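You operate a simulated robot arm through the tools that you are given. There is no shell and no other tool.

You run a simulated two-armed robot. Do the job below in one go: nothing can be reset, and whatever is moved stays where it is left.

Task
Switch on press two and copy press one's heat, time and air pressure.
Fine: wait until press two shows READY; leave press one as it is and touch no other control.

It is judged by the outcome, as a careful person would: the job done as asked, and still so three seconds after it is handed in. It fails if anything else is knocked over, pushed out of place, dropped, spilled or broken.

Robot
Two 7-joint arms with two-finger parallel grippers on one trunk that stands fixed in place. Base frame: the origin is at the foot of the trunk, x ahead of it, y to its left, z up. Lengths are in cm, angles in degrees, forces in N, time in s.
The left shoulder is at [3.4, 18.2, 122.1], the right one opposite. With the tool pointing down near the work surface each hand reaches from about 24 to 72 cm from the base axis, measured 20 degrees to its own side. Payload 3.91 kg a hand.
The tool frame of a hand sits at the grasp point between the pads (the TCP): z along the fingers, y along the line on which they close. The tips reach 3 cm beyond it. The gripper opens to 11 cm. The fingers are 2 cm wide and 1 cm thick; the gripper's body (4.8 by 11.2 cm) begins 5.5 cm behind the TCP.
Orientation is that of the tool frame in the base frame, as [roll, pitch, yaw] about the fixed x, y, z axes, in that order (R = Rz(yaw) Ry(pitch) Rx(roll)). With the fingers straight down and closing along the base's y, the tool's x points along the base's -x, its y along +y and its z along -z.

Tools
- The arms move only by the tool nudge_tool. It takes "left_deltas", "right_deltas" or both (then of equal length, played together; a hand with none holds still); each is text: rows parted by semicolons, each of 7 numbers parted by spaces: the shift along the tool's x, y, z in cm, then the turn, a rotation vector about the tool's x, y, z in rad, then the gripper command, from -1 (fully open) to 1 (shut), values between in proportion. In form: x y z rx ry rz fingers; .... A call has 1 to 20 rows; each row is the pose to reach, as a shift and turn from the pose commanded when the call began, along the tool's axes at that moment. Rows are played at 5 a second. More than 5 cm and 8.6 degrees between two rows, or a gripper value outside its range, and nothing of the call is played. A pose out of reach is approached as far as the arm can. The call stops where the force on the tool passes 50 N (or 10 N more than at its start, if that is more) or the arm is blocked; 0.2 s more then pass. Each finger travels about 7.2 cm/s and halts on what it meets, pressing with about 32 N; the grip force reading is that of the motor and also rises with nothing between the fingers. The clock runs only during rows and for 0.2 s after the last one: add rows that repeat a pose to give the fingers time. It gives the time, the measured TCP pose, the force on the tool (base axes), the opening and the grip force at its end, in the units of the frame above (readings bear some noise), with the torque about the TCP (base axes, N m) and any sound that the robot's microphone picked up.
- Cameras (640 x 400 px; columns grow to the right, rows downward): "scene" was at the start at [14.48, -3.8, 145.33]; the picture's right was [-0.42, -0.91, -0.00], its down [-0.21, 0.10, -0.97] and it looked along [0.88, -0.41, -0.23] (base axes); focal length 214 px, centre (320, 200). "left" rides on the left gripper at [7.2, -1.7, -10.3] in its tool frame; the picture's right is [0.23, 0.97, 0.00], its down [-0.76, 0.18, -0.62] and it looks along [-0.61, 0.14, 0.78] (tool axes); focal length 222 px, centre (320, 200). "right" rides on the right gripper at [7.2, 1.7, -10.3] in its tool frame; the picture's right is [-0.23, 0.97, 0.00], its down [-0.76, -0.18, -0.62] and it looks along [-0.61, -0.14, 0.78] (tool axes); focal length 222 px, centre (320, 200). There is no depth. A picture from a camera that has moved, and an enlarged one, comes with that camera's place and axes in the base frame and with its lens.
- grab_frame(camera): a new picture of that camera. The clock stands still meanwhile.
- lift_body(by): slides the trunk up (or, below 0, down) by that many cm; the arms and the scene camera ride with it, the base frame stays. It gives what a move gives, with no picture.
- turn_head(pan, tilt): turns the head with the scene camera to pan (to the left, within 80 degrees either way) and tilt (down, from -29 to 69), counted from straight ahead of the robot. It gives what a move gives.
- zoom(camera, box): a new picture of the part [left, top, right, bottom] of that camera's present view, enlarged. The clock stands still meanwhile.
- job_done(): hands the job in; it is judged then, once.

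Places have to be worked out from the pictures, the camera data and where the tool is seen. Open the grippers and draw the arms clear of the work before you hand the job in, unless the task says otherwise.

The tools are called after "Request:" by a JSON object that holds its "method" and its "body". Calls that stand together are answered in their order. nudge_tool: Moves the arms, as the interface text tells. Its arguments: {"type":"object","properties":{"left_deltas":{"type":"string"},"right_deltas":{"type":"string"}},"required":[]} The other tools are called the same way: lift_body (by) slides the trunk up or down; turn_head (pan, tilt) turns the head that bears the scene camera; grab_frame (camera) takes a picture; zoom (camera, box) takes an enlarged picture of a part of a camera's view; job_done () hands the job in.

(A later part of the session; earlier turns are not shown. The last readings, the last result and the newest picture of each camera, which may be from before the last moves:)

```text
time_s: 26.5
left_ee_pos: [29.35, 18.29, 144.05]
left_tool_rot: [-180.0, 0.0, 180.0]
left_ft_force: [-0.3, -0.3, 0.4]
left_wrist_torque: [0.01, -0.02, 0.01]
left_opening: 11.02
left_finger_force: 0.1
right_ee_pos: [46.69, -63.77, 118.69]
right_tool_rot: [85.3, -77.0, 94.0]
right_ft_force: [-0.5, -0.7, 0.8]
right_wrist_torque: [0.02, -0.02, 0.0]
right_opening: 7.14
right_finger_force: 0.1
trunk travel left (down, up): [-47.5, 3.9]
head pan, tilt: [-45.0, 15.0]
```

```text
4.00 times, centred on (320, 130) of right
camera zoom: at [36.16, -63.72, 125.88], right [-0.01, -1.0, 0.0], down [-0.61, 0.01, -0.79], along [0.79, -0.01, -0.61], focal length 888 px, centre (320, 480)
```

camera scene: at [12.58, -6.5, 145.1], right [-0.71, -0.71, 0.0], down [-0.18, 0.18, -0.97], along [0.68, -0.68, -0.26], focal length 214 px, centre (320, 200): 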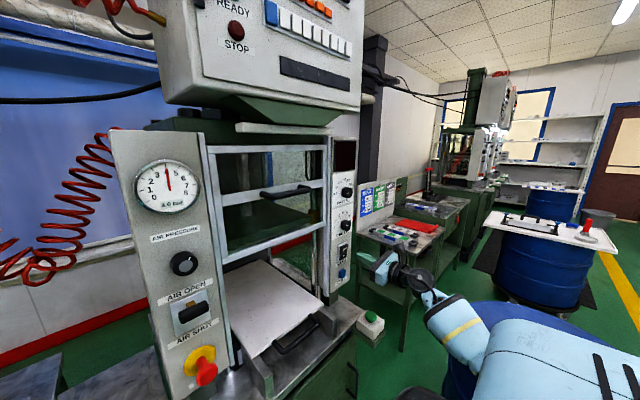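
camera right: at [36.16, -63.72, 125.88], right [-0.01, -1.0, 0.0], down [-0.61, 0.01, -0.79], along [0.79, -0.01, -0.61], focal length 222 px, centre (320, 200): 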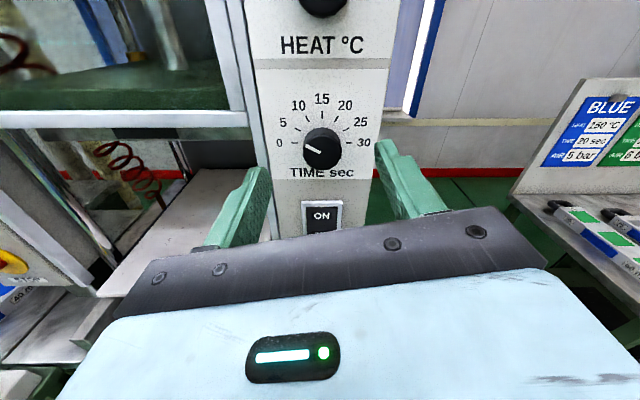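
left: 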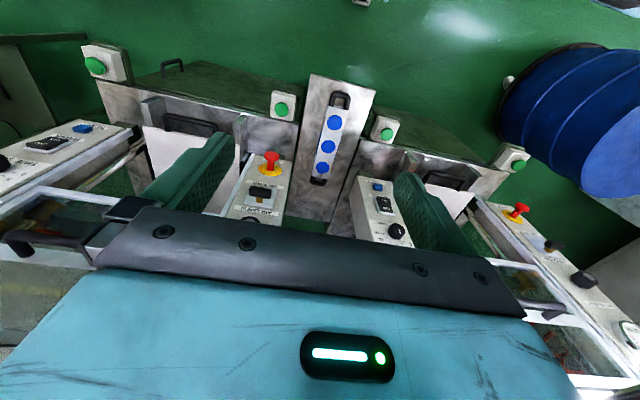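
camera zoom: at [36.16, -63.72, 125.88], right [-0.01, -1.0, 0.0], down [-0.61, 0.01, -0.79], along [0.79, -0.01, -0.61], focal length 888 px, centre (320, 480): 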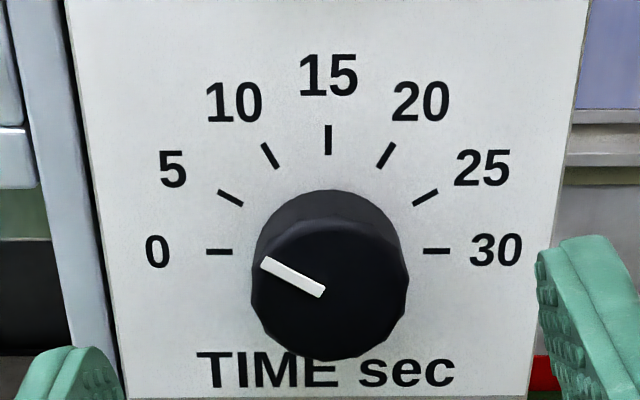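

The time dial points at 5; 15 is straight up, 60° clockwise. The knob axis is at about y -64.1, z 116. I'll roll the hand back ~67° and centre it on that axis, still off the panel.

Request:
{"method": "nudge_tool", "body": {"right_deltas": "-0.5 -0.05 0 0 0 -0.13 -0.3; -1 -0.1 0 0 0 -0.26 -0.3; -1.5 -0.15 0 0 0 -0.39 -0.3; -2 -0.2 0 0 0 -0.52 -0.3; -2.5 -0.3 0 0 0 -0.65 -0.3; -2.9 -0.33 0 0 0 -0.78 -0.3; -2.9 -0.33 0 0 0 -0.91 -0.3; -2.9 -0.33 0 0 0 -1.04 -0.3; -2.9 -0.33 0 0 0 -1.17 -0.3"}}

Request:
{"method": "grab_frame", "body": {"camera": "right"}}

```text
time_s: 28.5
left_ee_pos: [29.31, 18.32, 143.98]
left_tool_rot: [-179.9, 0.0, 180.0]
left_ft_force: [-0.7, 0.6, -0.1]
left_wrist_torque: [0.01, -0.01, 0.0]
left_opening: 11.02
left_finger_force: 0.0
right_ee_pos: [46.75, -64.1, 115.74]
right_tool_rot: [88.9, -9.8, 89.8]
right_ft_force: [-0.2, 0.2, -0.4]
right_wrist_torque: [0.02, 0.0, 0.03]
right_opening: 7.16
right_finger_force: 0.0
trunk travel left (down, up): [-47.5, 3.9]
head pan, tilt: [-45.0, 15.0]
```

```text
taken
camera right: at [36.41, -57.24, 118.38], right [-0.02, -0.39, 0.92], down [-0.62, -0.71, -0.32], along [0.78, -0.58, -0.23], focal length 222 px, centre (320, 200)
```

right: 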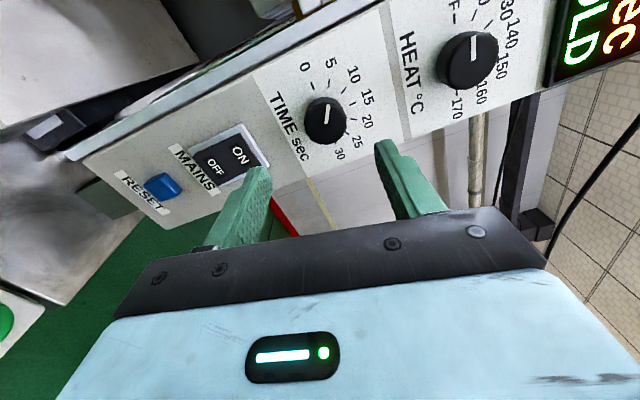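

The hand is rolled to ~100° and centred at [46.8, -64.1, 115.7]. I'll advance 6 cm and check alignment with the knob between the fingers.

Request:
{"method": "nudge_tool", "body": {"right_deltas": "0 0 2 0 0 0 -0.3; 0 0 4 0 0 0 -0.3; 0 0 6 0 0 0 -0.3; 0 0 6 0 0 0 -0.3"}}

Request:
{"method": "grab_frame", "body": {"camera": "right"}}

Request:
{"method": "zoom", "body": {"camera": "scene", "box": [310, 190, 400, 280]}}

```text
time_s: 29.5
left_ee_pos: [29.33, 18.25, 144.08]
left_tool_rot: [179.9, 0.0, -180.0]
left_ft_force: [0.2, 0.1, 0.2]
left_wrist_torque: [-0.01, 0.02, -0.01]
left_opening: 11.0
left_finger_force: 0.0
right_ee_pos: [52.67, -64.21, 115.78]
right_tool_rot: [88.9, -9.9, 89.7]
right_ft_force: [0.4, 0.6, -0.2]
right_wrist_torque: [0.0, 0.0, -0.01]
right_opening: 7.15
right_finger_force: 0.1
trunk travel left (down, up): [-47.5, 3.9]
head pan, tilt: [-45.0, 15.0]
```

```text
taken
camera right: at [42.27, -57.38, 118.53], right [-0.02, -0.39, 0.92], down [-0.62, -0.71, -0.32], along [0.78, -0.58, -0.23], focal length 222 px, centre (320, 200)
```

right: 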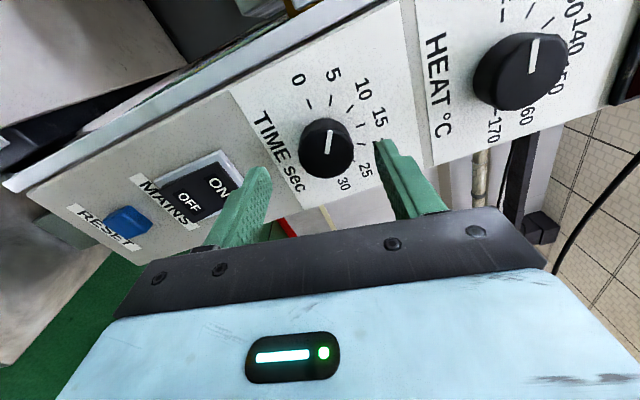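

```text
4.44 times, centred on (355, 235) of scene
camera zoom: at [12.56, -6.51, 145.1], right [-0.71, -0.71, 0.0], down [-0.18, 0.18, -0.97], along [0.68, -0.68, -0.26], focal length 953 px, centre (164, 44)
```

zoom: 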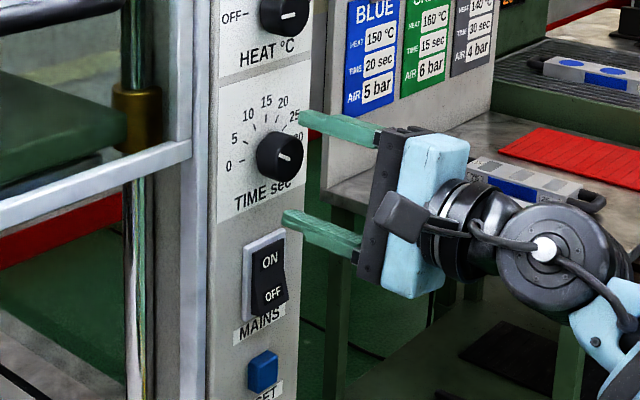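

The knob sits between the fingers, centred. I'll advance another 2.9 cm in small steps so the pads straddle the knob without hitting the panel.

Request:
{"method": "nudge_tool", "body": {"right_deltas": "0 0 1 0 0 0 -0.3; 0 0 2 0 0 0 -0.3; 0 0 2.8 0 0 0 -0.3; 0 0 2.8 0 0 0 -0.3"}}

Request:
{"method": "grab_frame", "body": {"camera": "right"}}

Request:
{"method": "zoom", "body": {"camera": "scene", "box": [310, 190, 400, 280]}}

```text
time_s: 30.5
left_ee_pos: [29.1, 18.29, 144.22]
left_tool_rot: [-180.0, 0.1, 179.9]
left_ft_force: [0.6, -0.7, 0.0]
left_wrist_torque: [-0.02, -0.03, -0.02]
left_opening: 11.02
left_finger_force: 0.2
right_ee_pos: [55.39, -64.21, 115.87]
right_tool_rot: [89.0, -9.9, 89.7]
right_ft_force: [-15.1, 0.3, -2.0]
right_wrist_torque: [0.0, 0.71, 0.23]
right_opening: 7.26
right_finger_force: 0.9
trunk travel left (down, up): [-47.5, 3.9]
head pan, tilt: [-45.0, 15.0]
```

```text
taken
camera right: at [44.98, -57.36, 118.59], right [-0.02, -0.39, 0.92], down [-0.62, -0.71, -0.32], along [0.78, -0.58, -0.23], focal length 222 px, centre (320, 200)
```

right: 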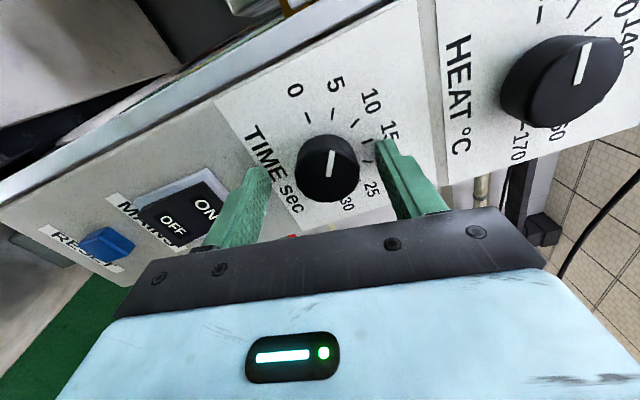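

```text
4.44 times, centred on (355, 235) of scene
camera zoom: at [12.36, -6.52, 145.11], right [-0.71, -0.71, 0.0], down [-0.18, 0.18, -0.97], along [0.68, -0.68, -0.26], focal length 953 px, centre (164, 44)
```

zoom: 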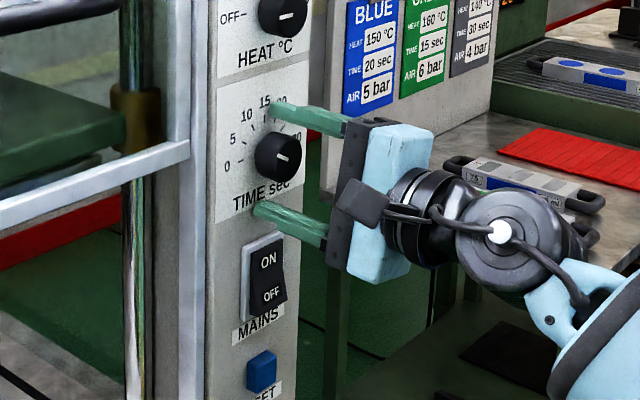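

A 15 N contact tells me the tips met the panel at x≈58.4. I'll back off 0.5 cm and close on the knob.

Request:
{"method": "nudge_tool", "body": {"right_deltas": "0 0 -0.5 0 0 0 -0.3; 0 0 -0.5 0 0 0 0.2; 0 0 -0.5 0 0 0 0.5; 0 0 -0.5 0 0 0 0.5; 0 0 -0.5 0 0 0 0.5"}}

Request:
{"method": "grab_frame", "body": {"camera": "right"}}

```text
time_s: 31.7
left_ee_pos: [29.25, 18.28, 143.96]
left_tool_rot: [-179.9, 0.1, 179.9]
left_ft_force: [0.3, -0.2, -0.1]
left_wrist_torque: [0.0, -0.01, -0.02]
left_opening: 11.02
left_finger_force: 0.1
right_ee_pos: [54.95, -64.18, 116.34]
right_tool_rot: [88.3, -9.9, 89.6]
right_ft_force: [10.8, -9.7, 25.1]
right_wrist_torque: [0.05, -0.08, 0.25]
right_opening: 3.75
right_finger_force: 44.7
trunk travel left (down, up): [-47.5, 3.9]
head pan, tilt: [-45.0, 15.0]
```

```text
taken
camera right: at [44.58, -57.33, 118.93], right [-0.03, -0.39, 0.92], down [-0.62, -0.71, -0.32], along [0.78, -0.58, -0.22], focal length 222 px, centre (320, 200)
```

right: 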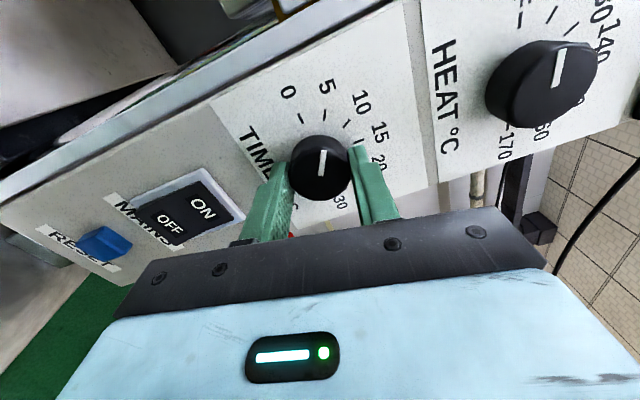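

The knob is held (3.75 cm across), but the hand was pulled up ~0.45 cm, so the axis is z≈116.4. I'll shift the hand up to relieve the side load, then turn 60° clockwise.

Request:
{"method": "nudge_tool", "body": {"right_deltas": "0.08 0.46 0 0 0 0 0.5; 0.08 0.46 0 0 0 0 0.5"}}

```text
time_s: 32.3
left_ee_pos: [29.32, 18.32, 144.07]
left_tool_rot: [180.0, 0.0, 179.9]
left_ft_force: [0.1, 0.3, -0.3]
left_wrist_torque: [0.0, 0.01, 0.0]
left_opening: 10.98
left_finger_force: 0.0
right_ee_pos: [55.05, -64.15, 116.42]
right_tool_rot: [88.9, -9.9, 89.6]
right_ft_force: [4.0, -6.7, 14.3]
right_wrist_torque: [0.05, -0.4, -0.53]
right_opening: 3.77
right_finger_force: 45.1
trunk travel left (down, up): [-47.5, 3.9]
head pan, tilt: [-45.0, 15.0]
```

Side load dropped to 14 N; a bit more upward shift should null it, then I'll start the rotation in the same call.

Request:
{"method": "nudge_tool", "body": {"right_deltas": "-0.1 0.35 0 0 0 0 0.5; -0.1 0.35 0 0 0 0.1 0.5; -0.1 0.35 0 0 0 0.2 0.5; -0.1 0.35 0 0 0 0.3 0.5"}}

Request:
{"method": "zoom", "body": {"camera": "scene", "box": [310, 130, 400, 280]}}

Request:
{"method": "grab_frame", "body": {"camera": "right"}}

```text
time_s: 33.3
left_ee_pos: [29.09, 18.29, 144.05]
left_tool_rot: [-179.9, 0.0, 179.9]
left_ft_force: [-1.2, 0.6, 0.0]
left_wrist_torque: [0.0, 0.0, 0.0]
left_opening: 11.0
left_finger_force: 0.2
right_ee_pos: [54.87, -64.21, 116.37]
right_tool_rot: [89.2, -27.3, 90.0]
right_ft_force: [-10.8, 4.0, -7.7]
right_wrist_torque: [-0.04, 0.63, -0.37]
right_opening: 3.73
right_finger_force: 44.9
trunk travel left (down, up): [-47.5, 3.9]
head pan, tilt: [-45.0, 15.0]
```

```text
2.67 times, centred on (355, 205) of scene
camera zoom: at [12.5, -6.51, 145.08], right [-0.71, -0.71, 0.0], down [-0.18, 0.18, -0.97], along [0.68, -0.68, -0.26], focal length 572 px, centre (227, 187)
```

zoom: 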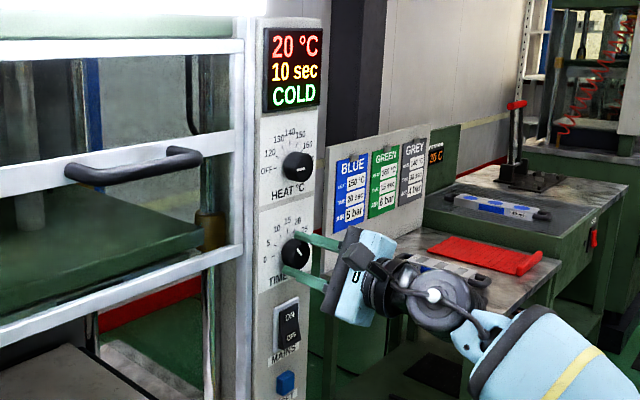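

```text
taken
camera right: at [44.54, -58.56, 121.01], right [-0.01, -0.65, 0.76], down [-0.62, -0.59, -0.51], along [0.78, -0.48, -0.39], focal length 222 px, centre (320, 200)
```

right: 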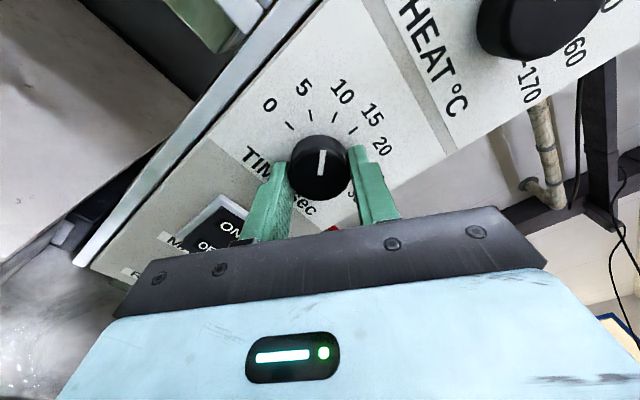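

The display already reads 10 sec after 17°, so it likely rounds to marks. I'll continue the turn by the remaining ~43° to put the pointer squarely at 15.

Request:
{"method": "nudge_tool", "body": {"right_deltas": "0 0 0 0 0 0.125 0.5; 0 0 0 0 0 0.25 0.5; 0 0 0 0 0 0.375 0.5; 0 0 0 0 0 0.5 0.5; 0 0 0 0 0 0.625 0.5; 0 0 0 0 0 0.745 0.5; 0 0 0 0 0 0.745 0.5"}}

Request:
{"method": "zoom", "body": {"camera": "scene", "box": [310, 130, 400, 280]}}

Request:
{"method": "grab_frame", "body": {"camera": "right"}}

```text
time_s: 34.9
left_ee_pos: [29.21, 18.38, 144.09]
left_tool_rot: [-180.0, 0.0, 179.9]
left_ft_force: [-1.0, 0.5, 0.3]
left_wrist_torque: [-0.02, -0.01, -0.01]
left_opening: 10.98
left_finger_force: 0.0
right_ee_pos: [54.96, -64.08, 116.2]
right_tool_rot: [88.6, -69.9, 91.1]
right_ft_force: [-16.3, 14.9, -24.4]
right_wrist_torque: [-0.06, 0.31, 0.62]
right_opening: 3.71
right_finger_force: 44.9
trunk travel left (down, up): [-47.5, 3.9]
head pan, tilt: [-45.0, 15.0]
```

```text
2.67 times, centred on (355, 205) of scene
camera zoom: at [12.52, -6.49, 145.1], right [-0.71, -0.71, 0.0], down [-0.18, 0.18, -0.97], along [0.68, -0.68, -0.26], focal length 572 px, centre (227, 187)
```

zoom: 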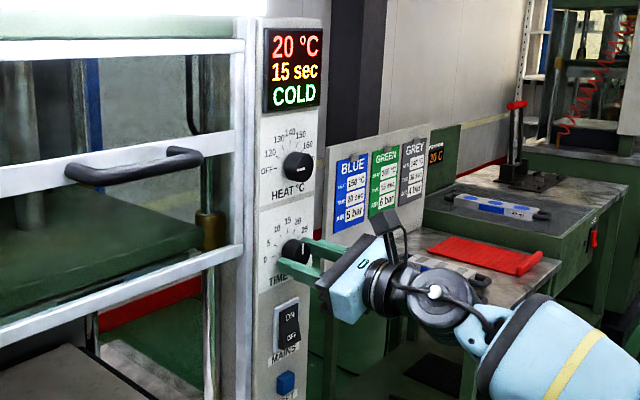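

```text
taken
camera right: at [44.52, -63.26, 123.5], right [0.0, -0.99, 0.12], down [-0.62, -0.09, -0.78], along [0.79, -0.08, -0.61], focal length 222 px, centre (320, 200)
```

right: 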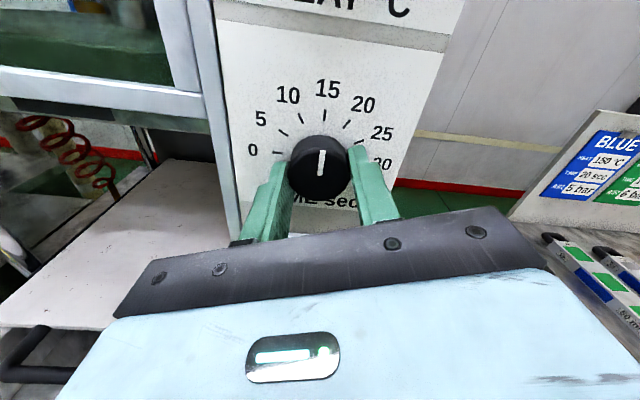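

Display now reads 15 sec with the pointer straight up. I'll open the fingers, back straight off, and check it stayed.

Request:
{"method": "nudge_tool", "body": {"right_deltas": "0 0 0 0 0 0 -0.3; 0 0 0 0 0 0 -0.3; 0 0 0 0 0 0 -0.3; 0 0 -3 0 0 0 -0.3; 0 0 -6 0 0 0 -0.3; 0 0 -8.5 0 0 0 -0.3"}}

Request:
{"method": "zoom", "body": {"camera": "scene", "box": [310, 130, 400, 280]}}

Request:
{"method": "zoom", "body": {"camera": "right", "box": [240, 60, 400, 200]}}

```text
time_s: 36.3
left_ee_pos: [29.3, 18.26, 144.03]
left_tool_rot: [-180.0, 0.0, 179.9]
left_ft_force: [-0.7, -0.3, 0.8]
left_wrist_torque: [0.02, 0.01, -0.01]
left_opening: 11.03
left_finger_force: 0.0
right_ee_pos: [46.46, -64.28, 116.55]
right_tool_rot: [86.6, -69.7, 92.5]
right_ft_force: [-0.3, 0.0, 0.5]
right_wrist_torque: [0.0, 0.01, 0.02]
right_opening: 7.14
right_finger_force: 0.0
trunk travel left (down, up): [-47.5, 3.9]
head pan, tilt: [-45.0, 15.0]
```

```text
2.67 times, centred on (355, 205) of scene
camera zoom: at [12.52, -6.52, 145.11], right [-0.71, -0.71, 0.0], down [-0.18, 0.18, -0.97], along [0.68, -0.68, -0.26], focal length 572 px, centre (227, 187)
```

zoom: 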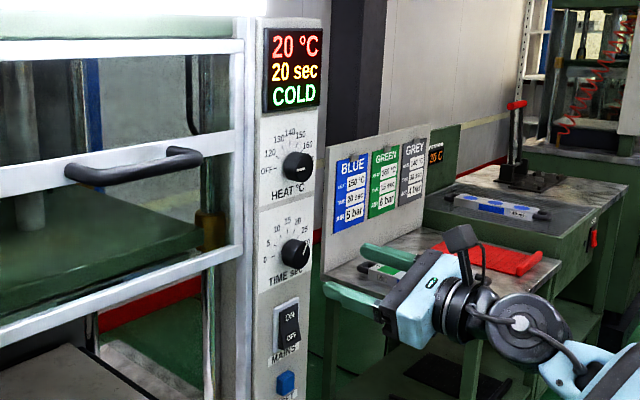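

```text
2.86 times, centred on (320, 130) of right
camera zoom: at [35.95, -63.38, 123.7], right [-0.01, -0.99, 0.12], down [-0.61, -0.09, -0.79], along [0.79, -0.08, -0.6], focal length 635 px, centre (320, 400)
```

zoom: 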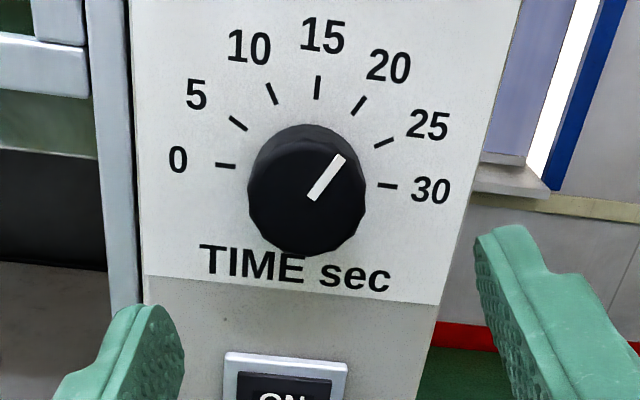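

Releasing dragged the knob on to 20 because my hand was ~0.5 cm off the knob axis (which I now place at y≈-64.0, z≈116.37). I'll re-approach centred on that axis and grip again.

Request:
{"method": "nudge_tool", "body": {"right_deltas": "-0.1 -0.24 3 0 0 0 -0.3; -0.2 -0.48 6 0 0 0 -0.3; -0.2 -0.48 8 0 0 0 -0.3; -0.2 -0.48 8 0 0 0 -0.3"}}

Request:
{"method": "grab_frame", "body": {"camera": "right"}}

```text
time_s: 37.3
left_ee_pos: [29.37, 18.29, 143.98]
left_tool_rot: [-179.9, 0.1, 180.0]
left_ft_force: [-0.1, 0.5, -0.2]
left_wrist_torque: [0.01, -0.04, 0.02]
left_opening: 11.0
left_finger_force: 0.0
right_ee_pos: [54.6, -63.94, 116.31]
right_tool_rot: [86.8, -69.9, 92.5]
right_ft_force: [-1.0, -0.3, 0.0]
right_wrist_torque: [-0.03, 0.03, 0.0]
right_opening: 7.15
right_finger_force: 0.1
trunk travel left (down, up): [-47.5, 3.9]
head pan, tilt: [-45.0, 15.0]
```

```text
taken
camera right: at [43.95, -63.04, 123.39], right [-0.01, -0.99, 0.12], down [-0.61, -0.09, -0.79], along [0.79, -0.08, -0.6], focal length 222 px, centre (320, 200)
```

right: 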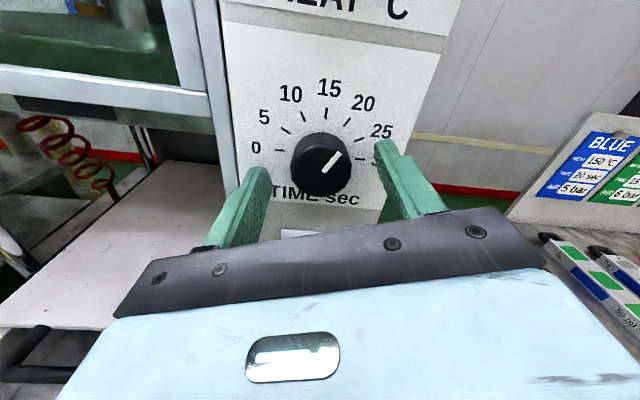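

The knob is centred between the fingers. I'll close gradually and look at the side forces before turning.

Request:
{"method": "nudge_tool", "body": {"right_deltas": "0 0 0 0 0 0 0; 0 0 0 0 0 0 0.2; 0 0 0 0 0 0 0.35; 0 0 0 0 0 0 0.4; 0 0 0 0 0 0 0.4"}}

Request:
{"method": "zoom", "body": {"camera": "right", "box": [240, 60, 400, 220]}}

```text
time_s: 38.5
left_ee_pos: [29.25, 18.16, 144.01]
left_tool_rot: [180.0, 0.0, 179.9]
left_ft_force: [-0.7, 0.1, -0.5]
left_wrist_torque: [0.02, -0.01, -0.04]
left_opening: 10.99
left_finger_force: 0.2
right_ee_pos: [54.68, -64.05, 116.26]
right_tool_rot: [86.5, -69.8, 92.6]
right_ft_force: [1.5, -5.9, 2.6]
right_wrist_torque: [0.02, -0.09, -0.26]
right_opening: 3.72
right_finger_force: 44.7
trunk travel left (down, up): [-47.5, 3.9]
head pan, tilt: [-45.0, 15.0]
```

```text
2.50 times, centred on (320, 140) of right
camera zoom: at [43.94, -63.1, 123.41], right [-0.01, -0.99, 0.12], down [-0.61, -0.09, -0.79], along [0.79, -0.08, -0.6], focal length 555 px, centre (320, 350)
```

zoom: 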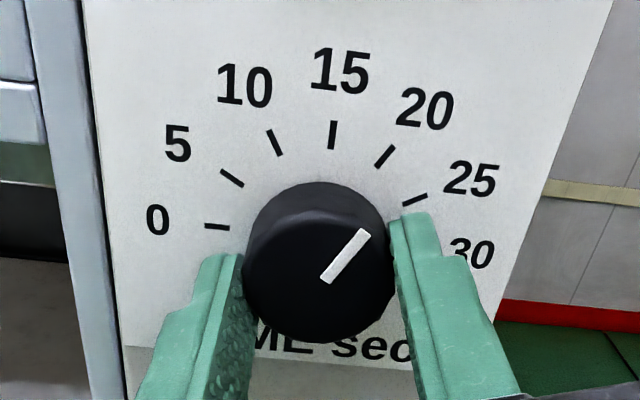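

Side forces are small now. I'll turn 30° counter-clockwise to bring it from 20 back to 15.

Request:
{"method": "nudge_tool", "body": {"right_deltas": "0 0 0 0 0 -0.131 0.4; 0 0 0 0 0 -0.262 0.4; 0 0 0 0 0 -0.393 0.4; 0 0 0 0 0 -0.5236 0.4; 0 0 0 0 0 -0.5236 0.4"}}

Request:
{"method": "zoom", "body": {"camera": "right", "box": [240, 60, 400, 220]}}

Request:
{"method": "zoom", "body": {"camera": "scene", "box": [310, 130, 400, 280]}}

```text
time_s: 39.7
left_ee_pos: [29.25, 18.15, 144.11]
left_tool_rot: [-180.0, 0.1, 179.9]
left_ft_force: [0.1, 0.2, 0.4]
left_wrist_torque: [-0.04, -0.03, -0.01]
left_opening: 11.01
left_finger_force: 0.0
right_ee_pos: [54.47, -64.1, 116.4]
right_tool_rot: [88.5, -39.8, 90.3]
right_ft_force: [-0.9, -9.1, 5.6]
right_wrist_torque: [0.07, 0.22, -0.16]
right_opening: 3.76
right_finger_force: 44.7
trunk travel left (down, up): [-47.5, 3.9]
head pan, tilt: [-45.0, 15.0]
```

```text
2.50 times, centred on (320, 140) of right
camera zoom: at [44.01, -59.58, 122.0], right [-0.02, -0.8, 0.6], down [-0.62, -0.47, -0.64], along [0.79, -0.38, -0.48], focal length 555 px, centre (320, 350)
```

zoom: 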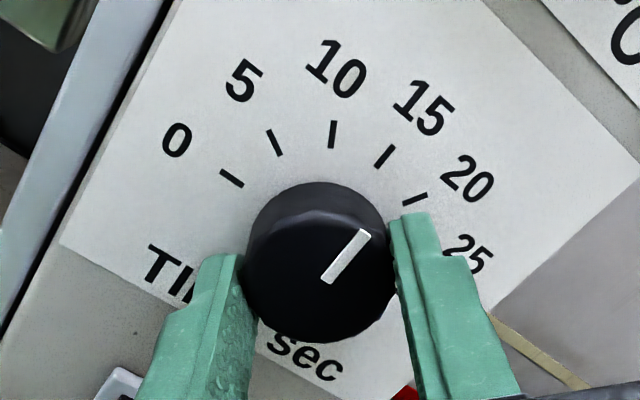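

```text
2.67 times, centred on (355, 205) of scene
camera zoom: at [12.54, -6.63, 145.1], right [-0.71, -0.71, 0.0], down [-0.18, 0.18, -0.97], along [0.68, -0.68, -0.26], focal length 572 px, centre (227, 187)
```

zoom: 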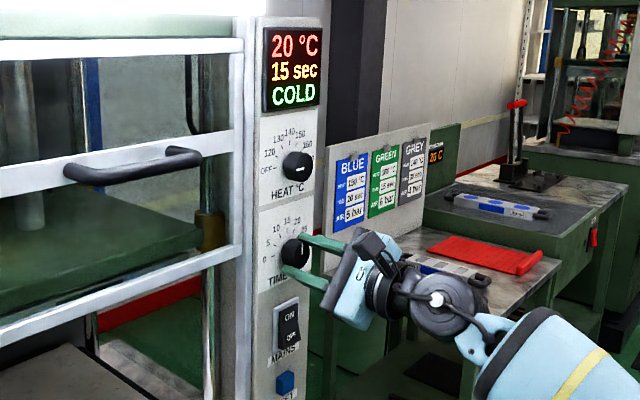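

Display reads 15 again. I'll relieve the remaining ~10 N side load by a small shift before letting go.

Request:
{"method": "nudge_tool", "body": {"right_deltas": "-0.08 0.22 0 0 0 0 0.4; -0.08 0.22 0 0 0 0 0.4"}}

```text
time_s: 40.3
left_ee_pos: [29.37, 18.2, 144.04]
left_tool_rot: [179.9, 0.0, 179.9]
left_ft_force: [0.9, -0.4, 0.3]
left_wrist_torque: [-0.02, -0.03, -0.02]
left_opening: 11.02
left_finger_force: 0.1
right_ee_pos: [54.37, -64.12, 116.38]
right_tool_rot: [88.7, -39.8, 90.4]
right_ft_force: [-1.0, -3.2, 2.4]
right_wrist_torque: [0.0, -0.23, 0.1]
right_opening: 3.72
right_finger_force: 45.2
trunk travel left (down, up): [-47.5, 3.9]
head pan, tilt: [-45.0, 15.0]
```

Side load is down to ~4 N. I'll shift a touch more and open in small steps, then look before backing off.

Request:
{"method": "nudge_tool", "body": {"right_deltas": "-0.03 0.1 0 0 0 0 0.35; -0.03 0.1 0 0 0 0 0.3; -0.03 0.1 0 0 0 0 0.2; -0.03 0.1 0 0 0 0 0; -0.03 0.1 0 0 0 0 -0.3; -0.03 0.1 0 0 0 0 -0.3"}}

Request:
{"method": "zoom", "body": {"camera": "right", "box": [240, 60, 400, 220]}}

Request:
{"method": "zoom", "body": {"camera": "scene", "box": [310, 130, 400, 280]}}

```text
time_s: 41.7
left_ee_pos: [29.32, 18.25, 143.98]
left_tool_rot: [180.0, 0.0, 179.9]
left_ft_force: [-0.2, 0.2, 0.1]
left_wrist_torque: [0.02, 0.01, 0.01]
left_opening: 11.01
left_finger_force: 0.0
right_ee_pos: [54.52, -64.24, 116.48]
right_tool_rot: [88.6, -39.8, 90.4]
right_ft_force: [-0.5, 0.1, 0.0]
right_wrist_torque: [0.0, 0.02, -0.01]
right_opening: 7.14
right_finger_force: 0.0
trunk travel left (down, up): [-47.5, 3.9]
head pan, tilt: [-45.0, 15.0]
```

```text
2.50 times, centred on (320, 140) of right
camera zoom: at [44.02, -59.75, 122.2], right [-0.02, -0.8, 0.6], down [-0.62, -0.47, -0.64], along [0.79, -0.38, -0.48], focal length 555 px, centre (320, 350)
```

zoom: 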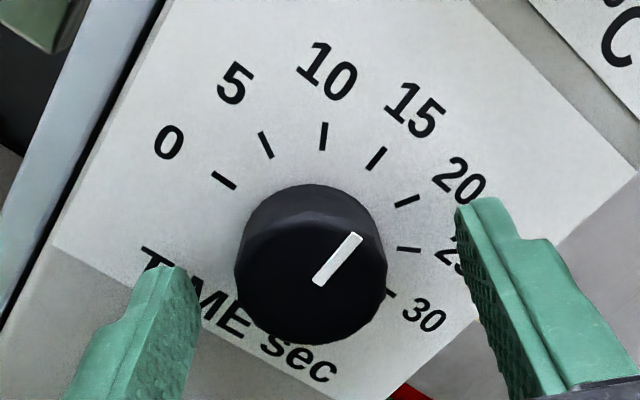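

```text
2.67 times, centred on (355, 205) of scene
camera zoom: at [12.6, -6.51, 145.1], right [-0.71, -0.71, 0.0], down [-0.18, 0.18, -0.97], along [0.68, -0.68, -0.26], focal length 572 px, centre (227, 187)
```

zoom: 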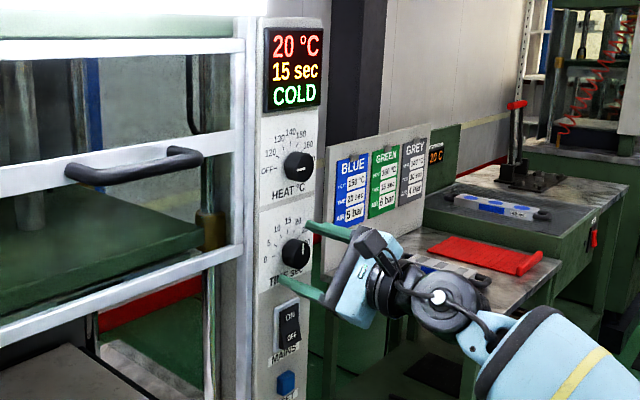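

Time is set to 15 and stayed after release. I'll back off 8 cm and rise 12.2 cm to line up with the heat knob.

Request:
{"method": "nudge_tool", "body": {"right_deltas": "0 0 -4 0 0 0 -0.3; 0 0 -8 0 0 0 -0.3; 2.7 3.1 -8 0 0 0 -0.3; 5.4 6.2 -8 0 0 0 -0.3; 8 9.2 -8 0 0 0 -0.3; 8 9.2 -8 0 0 0.13 -0.3; 8 9.2 -8 0 0 0.26 -0.3; 8 9.2 -8 0 0 0.39 -0.3; 8 9.2 -8 0 0 0.52 -0.3; 8 9.2 -8 0 0 0.65 -0.3"}}

Request:
{"method": "grab_frame", "body": {"camera": "right"}}

Request:
{"method": "zoom", "body": {"camera": "right", "box": [240, 60, 400, 160]}}

```text
time_s: 43.9
left_ee_pos: [29.43, 18.26, 143.95]
left_tool_rot: [180.0, 0.0, 179.9]
left_ft_force: [0.3, 0.5, -0.5]
left_wrist_torque: [0.0, 0.0, 0.0]
left_opening: 11.01
left_finger_force: 0.0
right_ee_pos: [46.3, -63.89, 128.67]
right_tool_rot: [85.0, -77.2, 94.3]
right_ft_force: [0.6, -0.3, -0.7]
right_wrist_torque: [0.0, -0.01, 0.01]
right_opening: 7.15
right_finger_force: 0.1
trunk travel left (down, up): [-47.5, 3.9]
head pan, tilt: [-45.0, 15.0]
```

```text
taken
camera right: at [35.74, -63.93, 135.75], right [-0.01, -1.0, -0.01], down [-0.61, 0.01, -0.79], along [0.79, 0.0, -0.61], focal length 222 px, centre (320, 200)
```

right: 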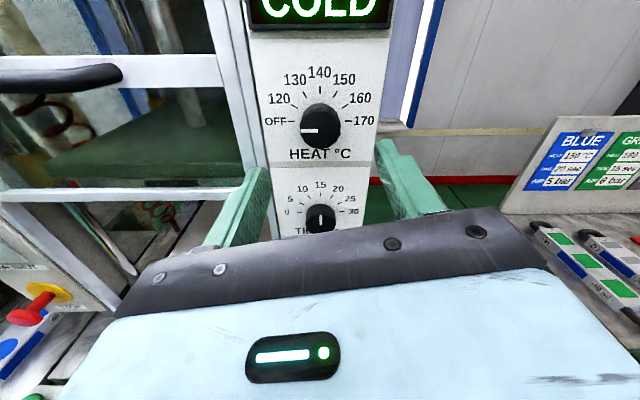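

```text
4.00 times, centred on (320, 110) of right
camera zoom: at [35.74, -63.93, 135.75], right [-0.01, -1.0, -0.01], down [-0.61, 0.01, -0.79], along [0.79, 0.0, -0.61], focal length 888 px, centre (320, 560)
```

zoom: 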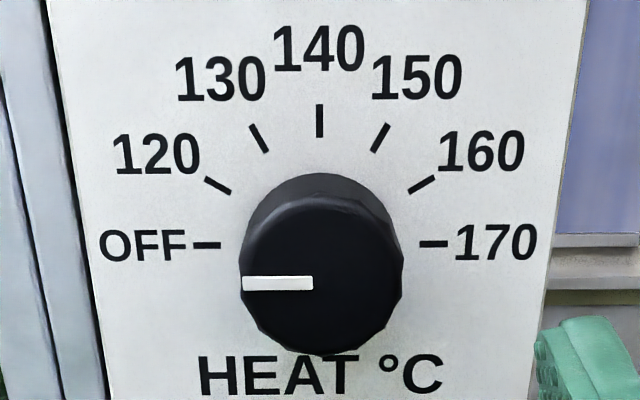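

The heat dial is at OFF with its axis at about y -64.0, z 128.37. I'll roll back to ~75° and centre on it, still clear of the panel.

Request:
{"method": "nudge_tool", "body": {"right_deltas": "-0.1 0 0 0 0 -0.134 -0.3; -0.2 0 0 0 0 -0.268 -0.3; -0.3 -0.04 0 0 0 -0.402 -0.3; -0.4 -0.08 0 0 0 -0.536 -0.3; -0.47 -0.08 0 0 0 -0.67 -0.3; -0.47 -0.08 0 0 0 -0.804 -0.3; -0.47 -0.08 0 0 0 -0.938 -0.3; -0.47 -0.08 0 0 0 -1.072 -0.3; -0.47 -0.08 0 0 0 -1.206 -0.3; -0.47 -0.08 0 0 0 -1.34 -0.3; -0.47 -0.08 0 0 0 -1.474 -0.3; -0.47 -0.08 0 0 0 -1.606 -0.3"}}

Request:
{"method": "grab_frame", "body": {"camera": "right"}}

```text
time_s: 46.5
left_ee_pos: [29.43, 18.3, 144.05]
left_tool_rot: [180.0, 0.0, 179.8]
left_ft_force: [-0.1, -0.6, -0.4]
left_wrist_torque: [-0.01, 0.03, -0.06]
left_opening: 11.0
left_finger_force: 0.0
right_ee_pos: [46.25, -63.89, 128.11]
right_tool_rot: [88.8, 15.1, 89.2]
right_ft_force: [-0.3, -0.6, 0.7]
right_wrist_torque: [0.0, 0.01, -0.02]
right_opening: 7.14
right_finger_force: 0.0
trunk travel left (down, up): [-47.5, 3.9]
head pan, tilt: [-45.0, 15.0]
```

```text
taken
camera right: at [35.98, -56.48, 127.57], right [-0.02, 0.03, 1.0], down [-0.63, -0.78, 0.02], along [0.78, -0.63, 0.04], focal length 222 px, centre (320, 200)
```

right: 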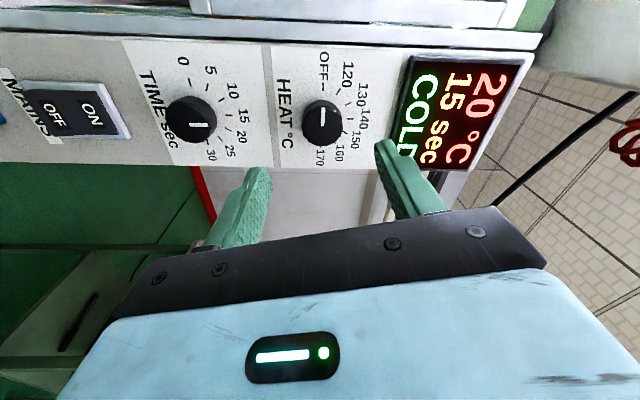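

Centred at φ≈75°. Advancing 8.2 cm so the pads straddle the heat knob, tips just short of the panel (58.4).

Request:
{"method": "nudge_tool", "body": {"right_deltas": "0 0 3 0 0 0 -0.3; 0 0 6 0 0 0 -0.3; 0 0 7.2 0 0 0 -0.3; 0 0 8.2 0 0 0 -0.3; 0 0 8.2 0 0 0 -0.3"}}

Request:
{"method": "grab_frame", "body": {"camera": "right"}}

```text
time_s: 47.7
left_ee_pos: [29.28, 18.27, 144.16]
left_tool_rot: [-180.0, 0.1, 179.8]
left_ft_force: [-0.6, 1.1, -0.1]
left_wrist_torque: [-0.01, -0.02, 0.01]
left_opening: 11.03
left_finger_force: 0.0
right_ee_pos: [54.44, -64.04, 128.16]
right_tool_rot: [88.9, 15.0, 89.1]
right_ft_force: [-0.3, -0.7, -0.4]
right_wrist_torque: [0.01, 0.0, 0.0]
right_opening: 7.18
right_finger_force: 0.0
trunk travel left (down, up): [-47.5, 3.9]
head pan, tilt: [-45.0, 15.0]
```

```text
taken
camera right: at [44.12, -56.57, 127.69], right [-0.02, 0.03, 1.0], down [-0.63, -0.78, 0.01], along [0.78, -0.63, 0.04], focal length 222 px, centre (320, 200)
```

right: 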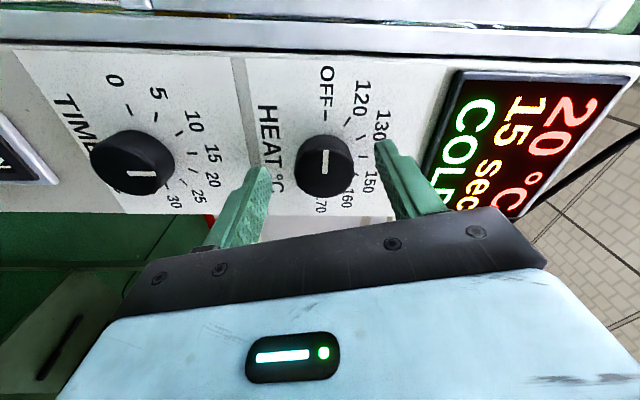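

Well centred. I'll close gently on the heat knob and read side forces.

Request:
{"method": "nudge_tool", "body": {"right_deltas": "-0.04 0.15 0 0 0 0 0; -0.04 0.15 0 0 0 0 0.2; -0.04 0.15 0 0 0 0 0.35; -0.04 0.15 0 0 0 0 0.4; -0.04 0.15 0 0 0 0 0.4"}}

Request:
{"method": "zoom", "body": {"camera": "right", "box": [240, 60, 400, 220]}}

```text
time_s: 48.9
left_ee_pos: [29.3, 18.29, 144.03]
left_tool_rot: [-180.0, 0.1, 179.9]
left_ft_force: [-0.2, 0.2, 0.4]
left_wrist_torque: [-0.01, -0.02, 0.03]
left_opening: 10.99
left_finger_force: 0.0
right_ee_pos: [54.42, -63.92, 128.33]
right_tool_rot: [88.9, 15.0, 89.1]
right_ft_force: [3.0, -1.7, 5.2]
right_wrist_torque: [0.01, -0.11, 0.02]
right_opening: 3.74
right_finger_force: 44.9
trunk travel left (down, up): [-47.5, 3.9]
head pan, tilt: [-45.0, 15.0]
```

```text
2.50 times, centred on (320, 140) of right
camera zoom: at [44.17, -56.53, 127.92], right [-0.02, 0.03, 1.0], down [-0.63, -0.78, 0.01], along [0.78, -0.63, 0.04], focal length 555 px, centre (320, 350)
```

zoom: 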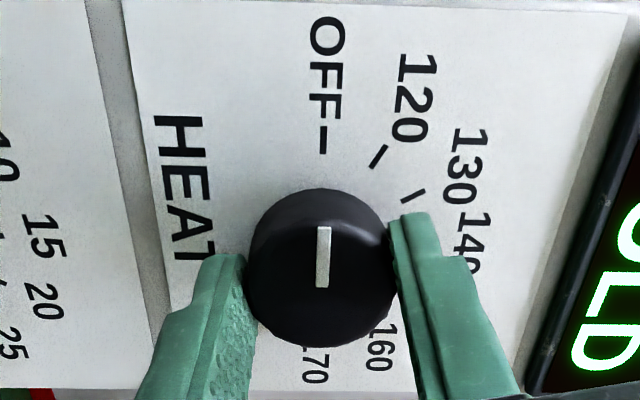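

Grip is good with under 6 N side load, pointer at OFF. I'll turn 90° clockwise in small steps (OFF → 140).

Request:
{"method": "nudge_tool", "body": {"right_deltas": "0 0.08 0 0 0 0.131 0.4; 0 0.08 0 0 0 0.262 0.4; 0 0.08 0 0 0 0.393 0.4; 0 0.08 0 0 0 0.524 0.4; 0 0.08 0 0 0 0.655 0.4; 0 0.08 0 0 0 0.785 0.4; 0 0.08 0 0 0 0.916 0.4; 0 0.08 0 0 0 1.047 0.4; 0 0.08 0 0 0 1.178 0.4; 0 0.08 0 0 0 1.309 0.4; 0 0.08 0 0 0 1.44 0.4; 0 0.08 0 0 0 1.571 0.4; 0 0.08 0 0 0 1.571 0.4"}}

Request:
{"method": "zoom", "body": {"camera": "right", "box": [240, 60, 400, 220]}}

Request:
{"method": "zoom", "body": {"camera": "scene", "box": [310, 130, 400, 280]}}

```text
time_s: 51.7
left_ee_pos: [29.27, 18.26, 144.03]
left_tool_rot: [-180.0, 0.0, 179.9]
left_ft_force: [-0.7, -0.2, 0.0]
left_wrist_torque: [0.0, -0.03, -0.04]
left_opening: 11.0
left_finger_force: 0.0
right_ee_pos: [54.54, -63.92, 128.48]
right_tool_rot: [85.8, -75.2, 93.9]
right_ft_force: [-4.4, -1.7, -2.7]
right_wrist_torque: [0.02, 0.01, 0.05]
right_opening: 3.72
right_finger_force: 44.3
trunk travel left (down, up): [-47.5, 3.9]
head pan, tilt: [-45.0, 15.0]
```

```text
2.50 times, centred on (320, 140) of right
camera zoom: at [43.95, -63.77, 135.63], right [-0.01, -1.0, 0.03], down [-0.61, -0.02, -0.79], along [0.79, -0.02, -0.61], focal length 555 px, centre (320, 350)
```

zoom: 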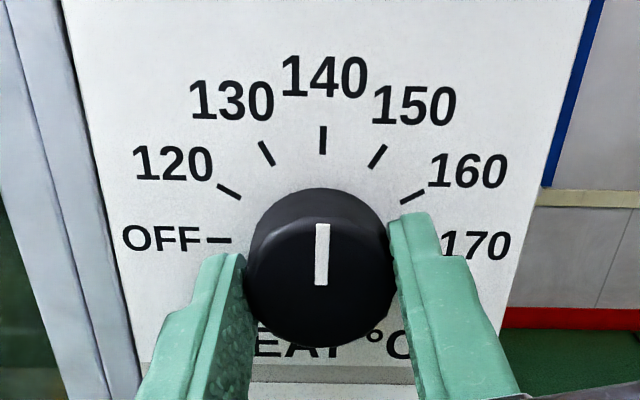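

```text
2.67 times, centred on (355, 205) of scene
camera zoom: at [12.53, -6.56, 145.1], right [-0.71, -0.71, 0.0], down [-0.18, 0.18, -0.97], along [0.68, -0.68, -0.26], focal length 572 px, centre (227, 187)
```

zoom: 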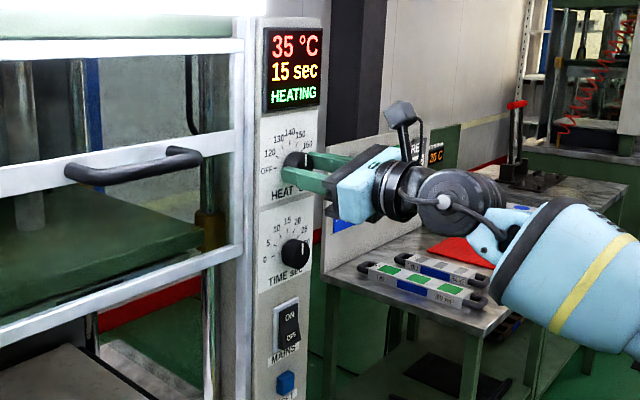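

Heat now points at 140 and press two is HEATING. I'll release gently, roll back 60° around the knob with the fingers open, and re-grip for the last 60°.

Request:
{"method": "nudge_tool", "body": {"right_deltas": "0 0 0 0 0 0 0.35; 0 0 0 0 0 0 0.3; 0 0 0 0 0 0 0.2; 0 0 0 0 0 0 0; 0 0 0 0 0 0 -0.3; 0 0 0 0 0 0 -0.3"}}

Request:
{"method": "zoom", "body": {"camera": "right", "box": [240, 60, 400, 220]}}

```text
time_s: 53.1
left_ee_pos: [29.25, 18.29, 143.96]
left_tool_rot: [180.0, -0.1, 179.9]
left_ft_force: [0.0, 0.1, 0.1]
left_wrist_torque: [0.0, 0.02, 0.01]
left_opening: 11.01
left_finger_force: 0.1
right_ee_pos: [54.55, -64.0, 128.5]
right_tool_rot: [85.7, -75.0, 93.6]
right_ft_force: [0.1, 0.4, 0.4]
right_wrist_torque: [-0.01, 0.02, 0.06]
right_opening: 7.16
right_finger_force: 0.0
trunk travel left (down, up): [-47.5, 3.9]
head pan, tilt: [-45.0, 15.0]
```

```text
2.50 times, centred on (320, 140) of right
camera zoom: at [44.01, -63.71, 135.65], right [-0.01, -1.0, 0.03], down [-0.61, -0.02, -0.79], along [0.79, -0.03, -0.61], focal length 555 px, centre (320, 350)
```

zoom: 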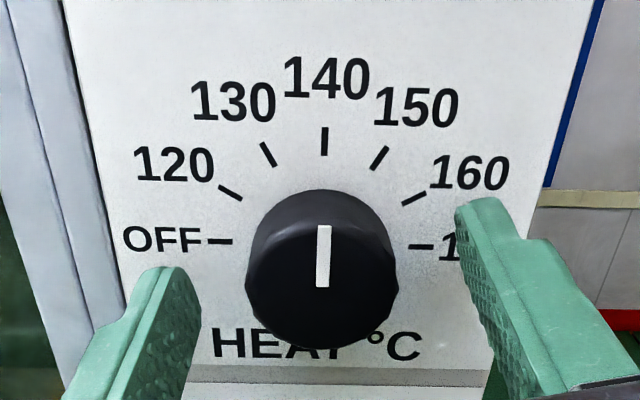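

Pointer stayed at 140. Rolling back 60° with the fingers open, then gripping again.

Request:
{"method": "nudge_tool", "body": {"right_deltas": "0 0 0 0 0 -0.131 -0.3; 0 0 0 0 0 -0.262 -0.3; 0 0 0 0 0 -0.393 -0.3; 0 0 0 0 0 -0.524 -0.3; 0 0 0 0 0 -0.655 -0.3; 0 0 0 0 0 -0.785 -0.3; 0 0 0 0 0 -0.916 -0.3; 0 0 0 0 0 -1.047 -0.3; 0 0 0 0 0 -1.047 0; 0 0 0 0 0 -1.047 0.2; 0 0 0 0 0 -1.047 0.35; 0 0 0 0 0 -1.047 0.4; 0 0 0 0 0 -1.047 0.4"}}

Request:
{"method": "zoom", "body": {"camera": "right", "box": [240, 60, 400, 220]}}

```text
time_s: 55.9
left_ee_pos: [29.29, 18.32, 144.07]
left_tool_rot: [179.9, 0.0, 179.9]
left_ft_force: [-0.1, -0.3, -0.5]
left_wrist_torque: [-0.01, -0.03, -0.02]
left_opening: 11.01
left_finger_force: 0.1
right_ee_pos: [54.56, -63.92, 128.51]
right_tool_rot: [88.9, -15.1, 89.7]
right_ft_force: [0.8, 0.5, 0.4]
right_wrist_torque: [-0.02, 0.01, 0.02]
right_opening: 3.71
right_finger_force: 45.4
trunk travel left (down, up): [-47.5, 3.9]
head pan, tilt: [-45.0, 15.0]
```

```text
2.50 times, centred on (320, 140) of right
camera zoom: at [44.07, -57.4, 131.7], right [-0.02, -0.47, 0.88], down [-0.62, -0.68, -0.38], along [0.78, -0.56, -0.28], focal length 555 px, centre (320, 350)
```

zoom: 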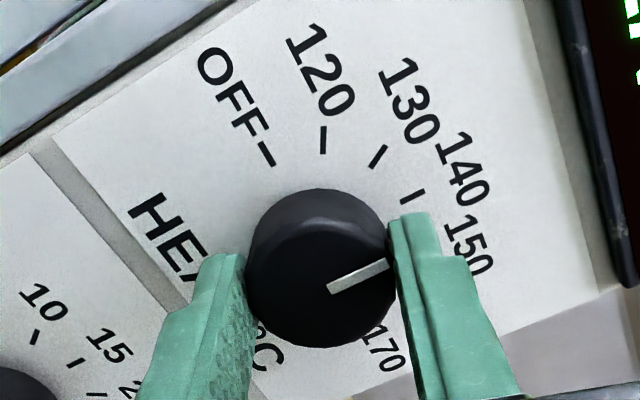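

Gripped again with essentially zero side load, pointer still at 140. Turning 60° clockwise to 160.

Request:
{"method": "nudge_tool", "body": {"right_deltas": "0 0 0 0 0 0.131 0.4; 0 0 0 0 0 0.262 0.4; 0 0 0 0 0 0.393 0.4; 0 0 0 0 0 0.524 0.4; 0 0 0 0 0 0.655 0.4; 0 0 0 0 0 0.785 0.4; 0 0 0 0 0 0.916 0.4; 0 0 0 0 0 1.047 0.4; 0 0 0 0 0 1.047 0.4"}}

Request:
{"method": "zoom", "body": {"camera": "right", "box": [240, 60, 400, 220]}}

Request:
{"method": "zoom", "body": {"camera": "scene", "box": [310, 130, 400, 280]}}

```text
time_s: 57.9
left_ee_pos: [29.27, 18.29, 144.19]
left_tool_rot: [-179.9, -0.1, 179.9]
left_ft_force: [0.6, -0.6, 0.3]
left_wrist_torque: [0.0, -0.01, -0.02]
left_opening: 10.99
left_finger_force: 0.0
right_ee_pos: [54.49, -63.98, 128.46]
right_tool_rot: [85.7, -75.2, 93.7]
right_ft_force: [-5.1, -0.5, -1.8]
right_wrist_torque: [0.01, 0.29, -0.08]
right_opening: 3.7
right_finger_force: 45.2
trunk travel left (down, up): [-47.5, 3.9]
head pan, tilt: [-45.0, 15.0]
```

```text
2.50 times, centred on (320, 140) of right
camera zoom: at [43.94, -63.76, 135.64], right [-0.01, -1.0, 0.03], down [-0.61, -0.02, -0.79], along [0.79, -0.03, -0.61], focal length 555 px, centre (320, 350)
```

zoom: 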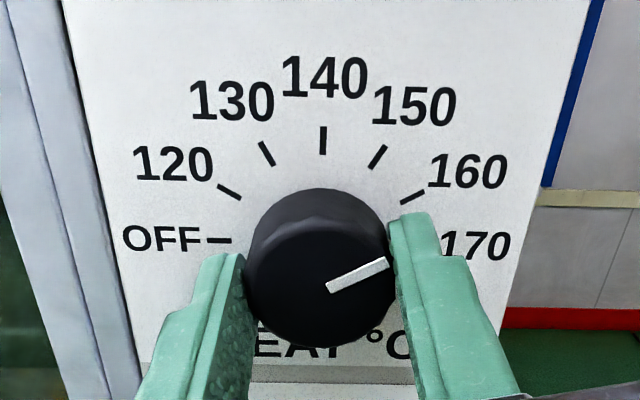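

```text
2.67 times, centred on (355, 205) of scene
camera zoom: at [12.52, -6.54, 145.1], right [-0.71, -0.71, 0.0], down [-0.18, 0.18, -0.97], along [0.68, -0.68, -0.26], focal length 572 px, centre (227, 187)
```

zoom: 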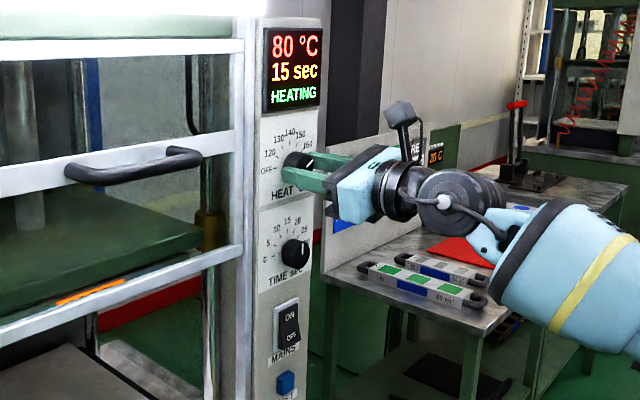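

The pointer is at 160. I'll release gently in small steps and verify.

Request:
{"method": "nudge_tool", "body": {"right_deltas": "0 0 0 0 0 0 0.35; 0 0 0 0 0 0 0.3; 0 0 0 0 0 0 0.2; 0 0 0 0 0 0 0; 0 0 0 0 0 0 -0.3; 0 0 0 0 0 0 -0.3; 0 0 -3 0 0 0 -0.3; 0 0 -6 0 0 0 -0.3; 0 0 -9 0 0 0 -0.3"}}

Request:
{"method": "zoom", "body": {"camera": "right", "box": [240, 60, 400, 160]}}

Request:
{"method": "zoom", "body": {"camera": "scene", "box": [310, 130, 400, 280]}}

```text
time_s: 59.9
left_ee_pos: [29.27, 18.27, 144.19]
left_tool_rot: [180.0, 0.0, 179.9]
left_ft_force: [0.8, -0.6, -0.8]
left_wrist_torque: [0.0, 0.01, 0.03]
left_opening: 11.01
left_finger_force: 0.1
right_ee_pos: [45.42, -64.03, 128.06]
right_tool_rot: [85.7, -75.0, 93.3]
right_ft_force: [0.7, 0.3, 0.4]
right_wrist_torque: [-0.04, -0.01, 0.03]
right_opening: 7.19
right_finger_force: 0.1
trunk travel left (down, up): [-47.5, 3.9]
head pan, tilt: [-45.0, 15.0]
```

```text
4.00 times, centred on (320, 110) of right
camera zoom: at [34.89, -63.72, 135.38], right [-0.01, -1.0, 0.03], down [-0.61, -0.02, -0.79], along [0.79, -0.03, -0.61], focal length 888 px, centre (320, 560)
```

zoom: 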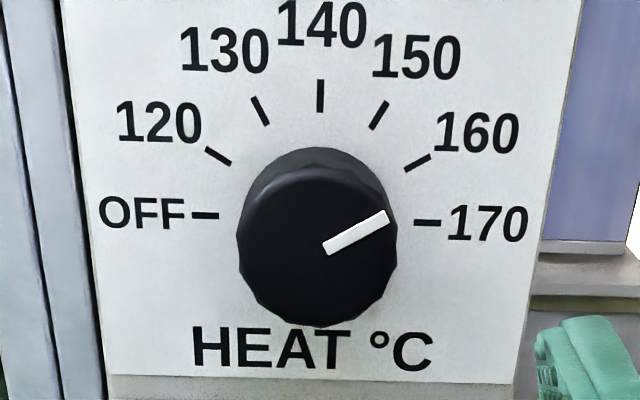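

```text
2.67 times, centred on (355, 205) of scene
camera zoom: at [12.52, -6.52, 145.11], right [-0.71, -0.71, 0.0], down [-0.18, 0.18, -0.97], along [0.68, -0.68, -0.26], focal length 572 px, centre (227, 187)
```

zoom: 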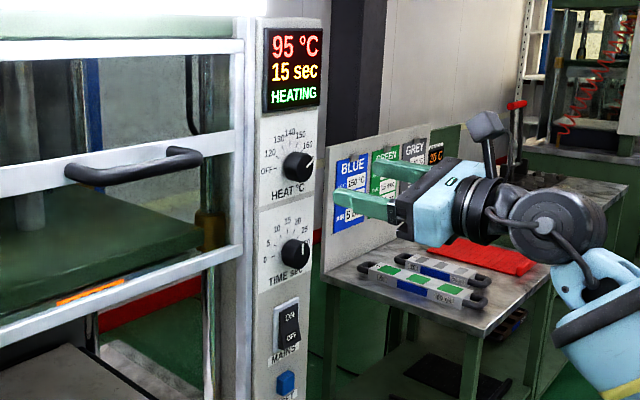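

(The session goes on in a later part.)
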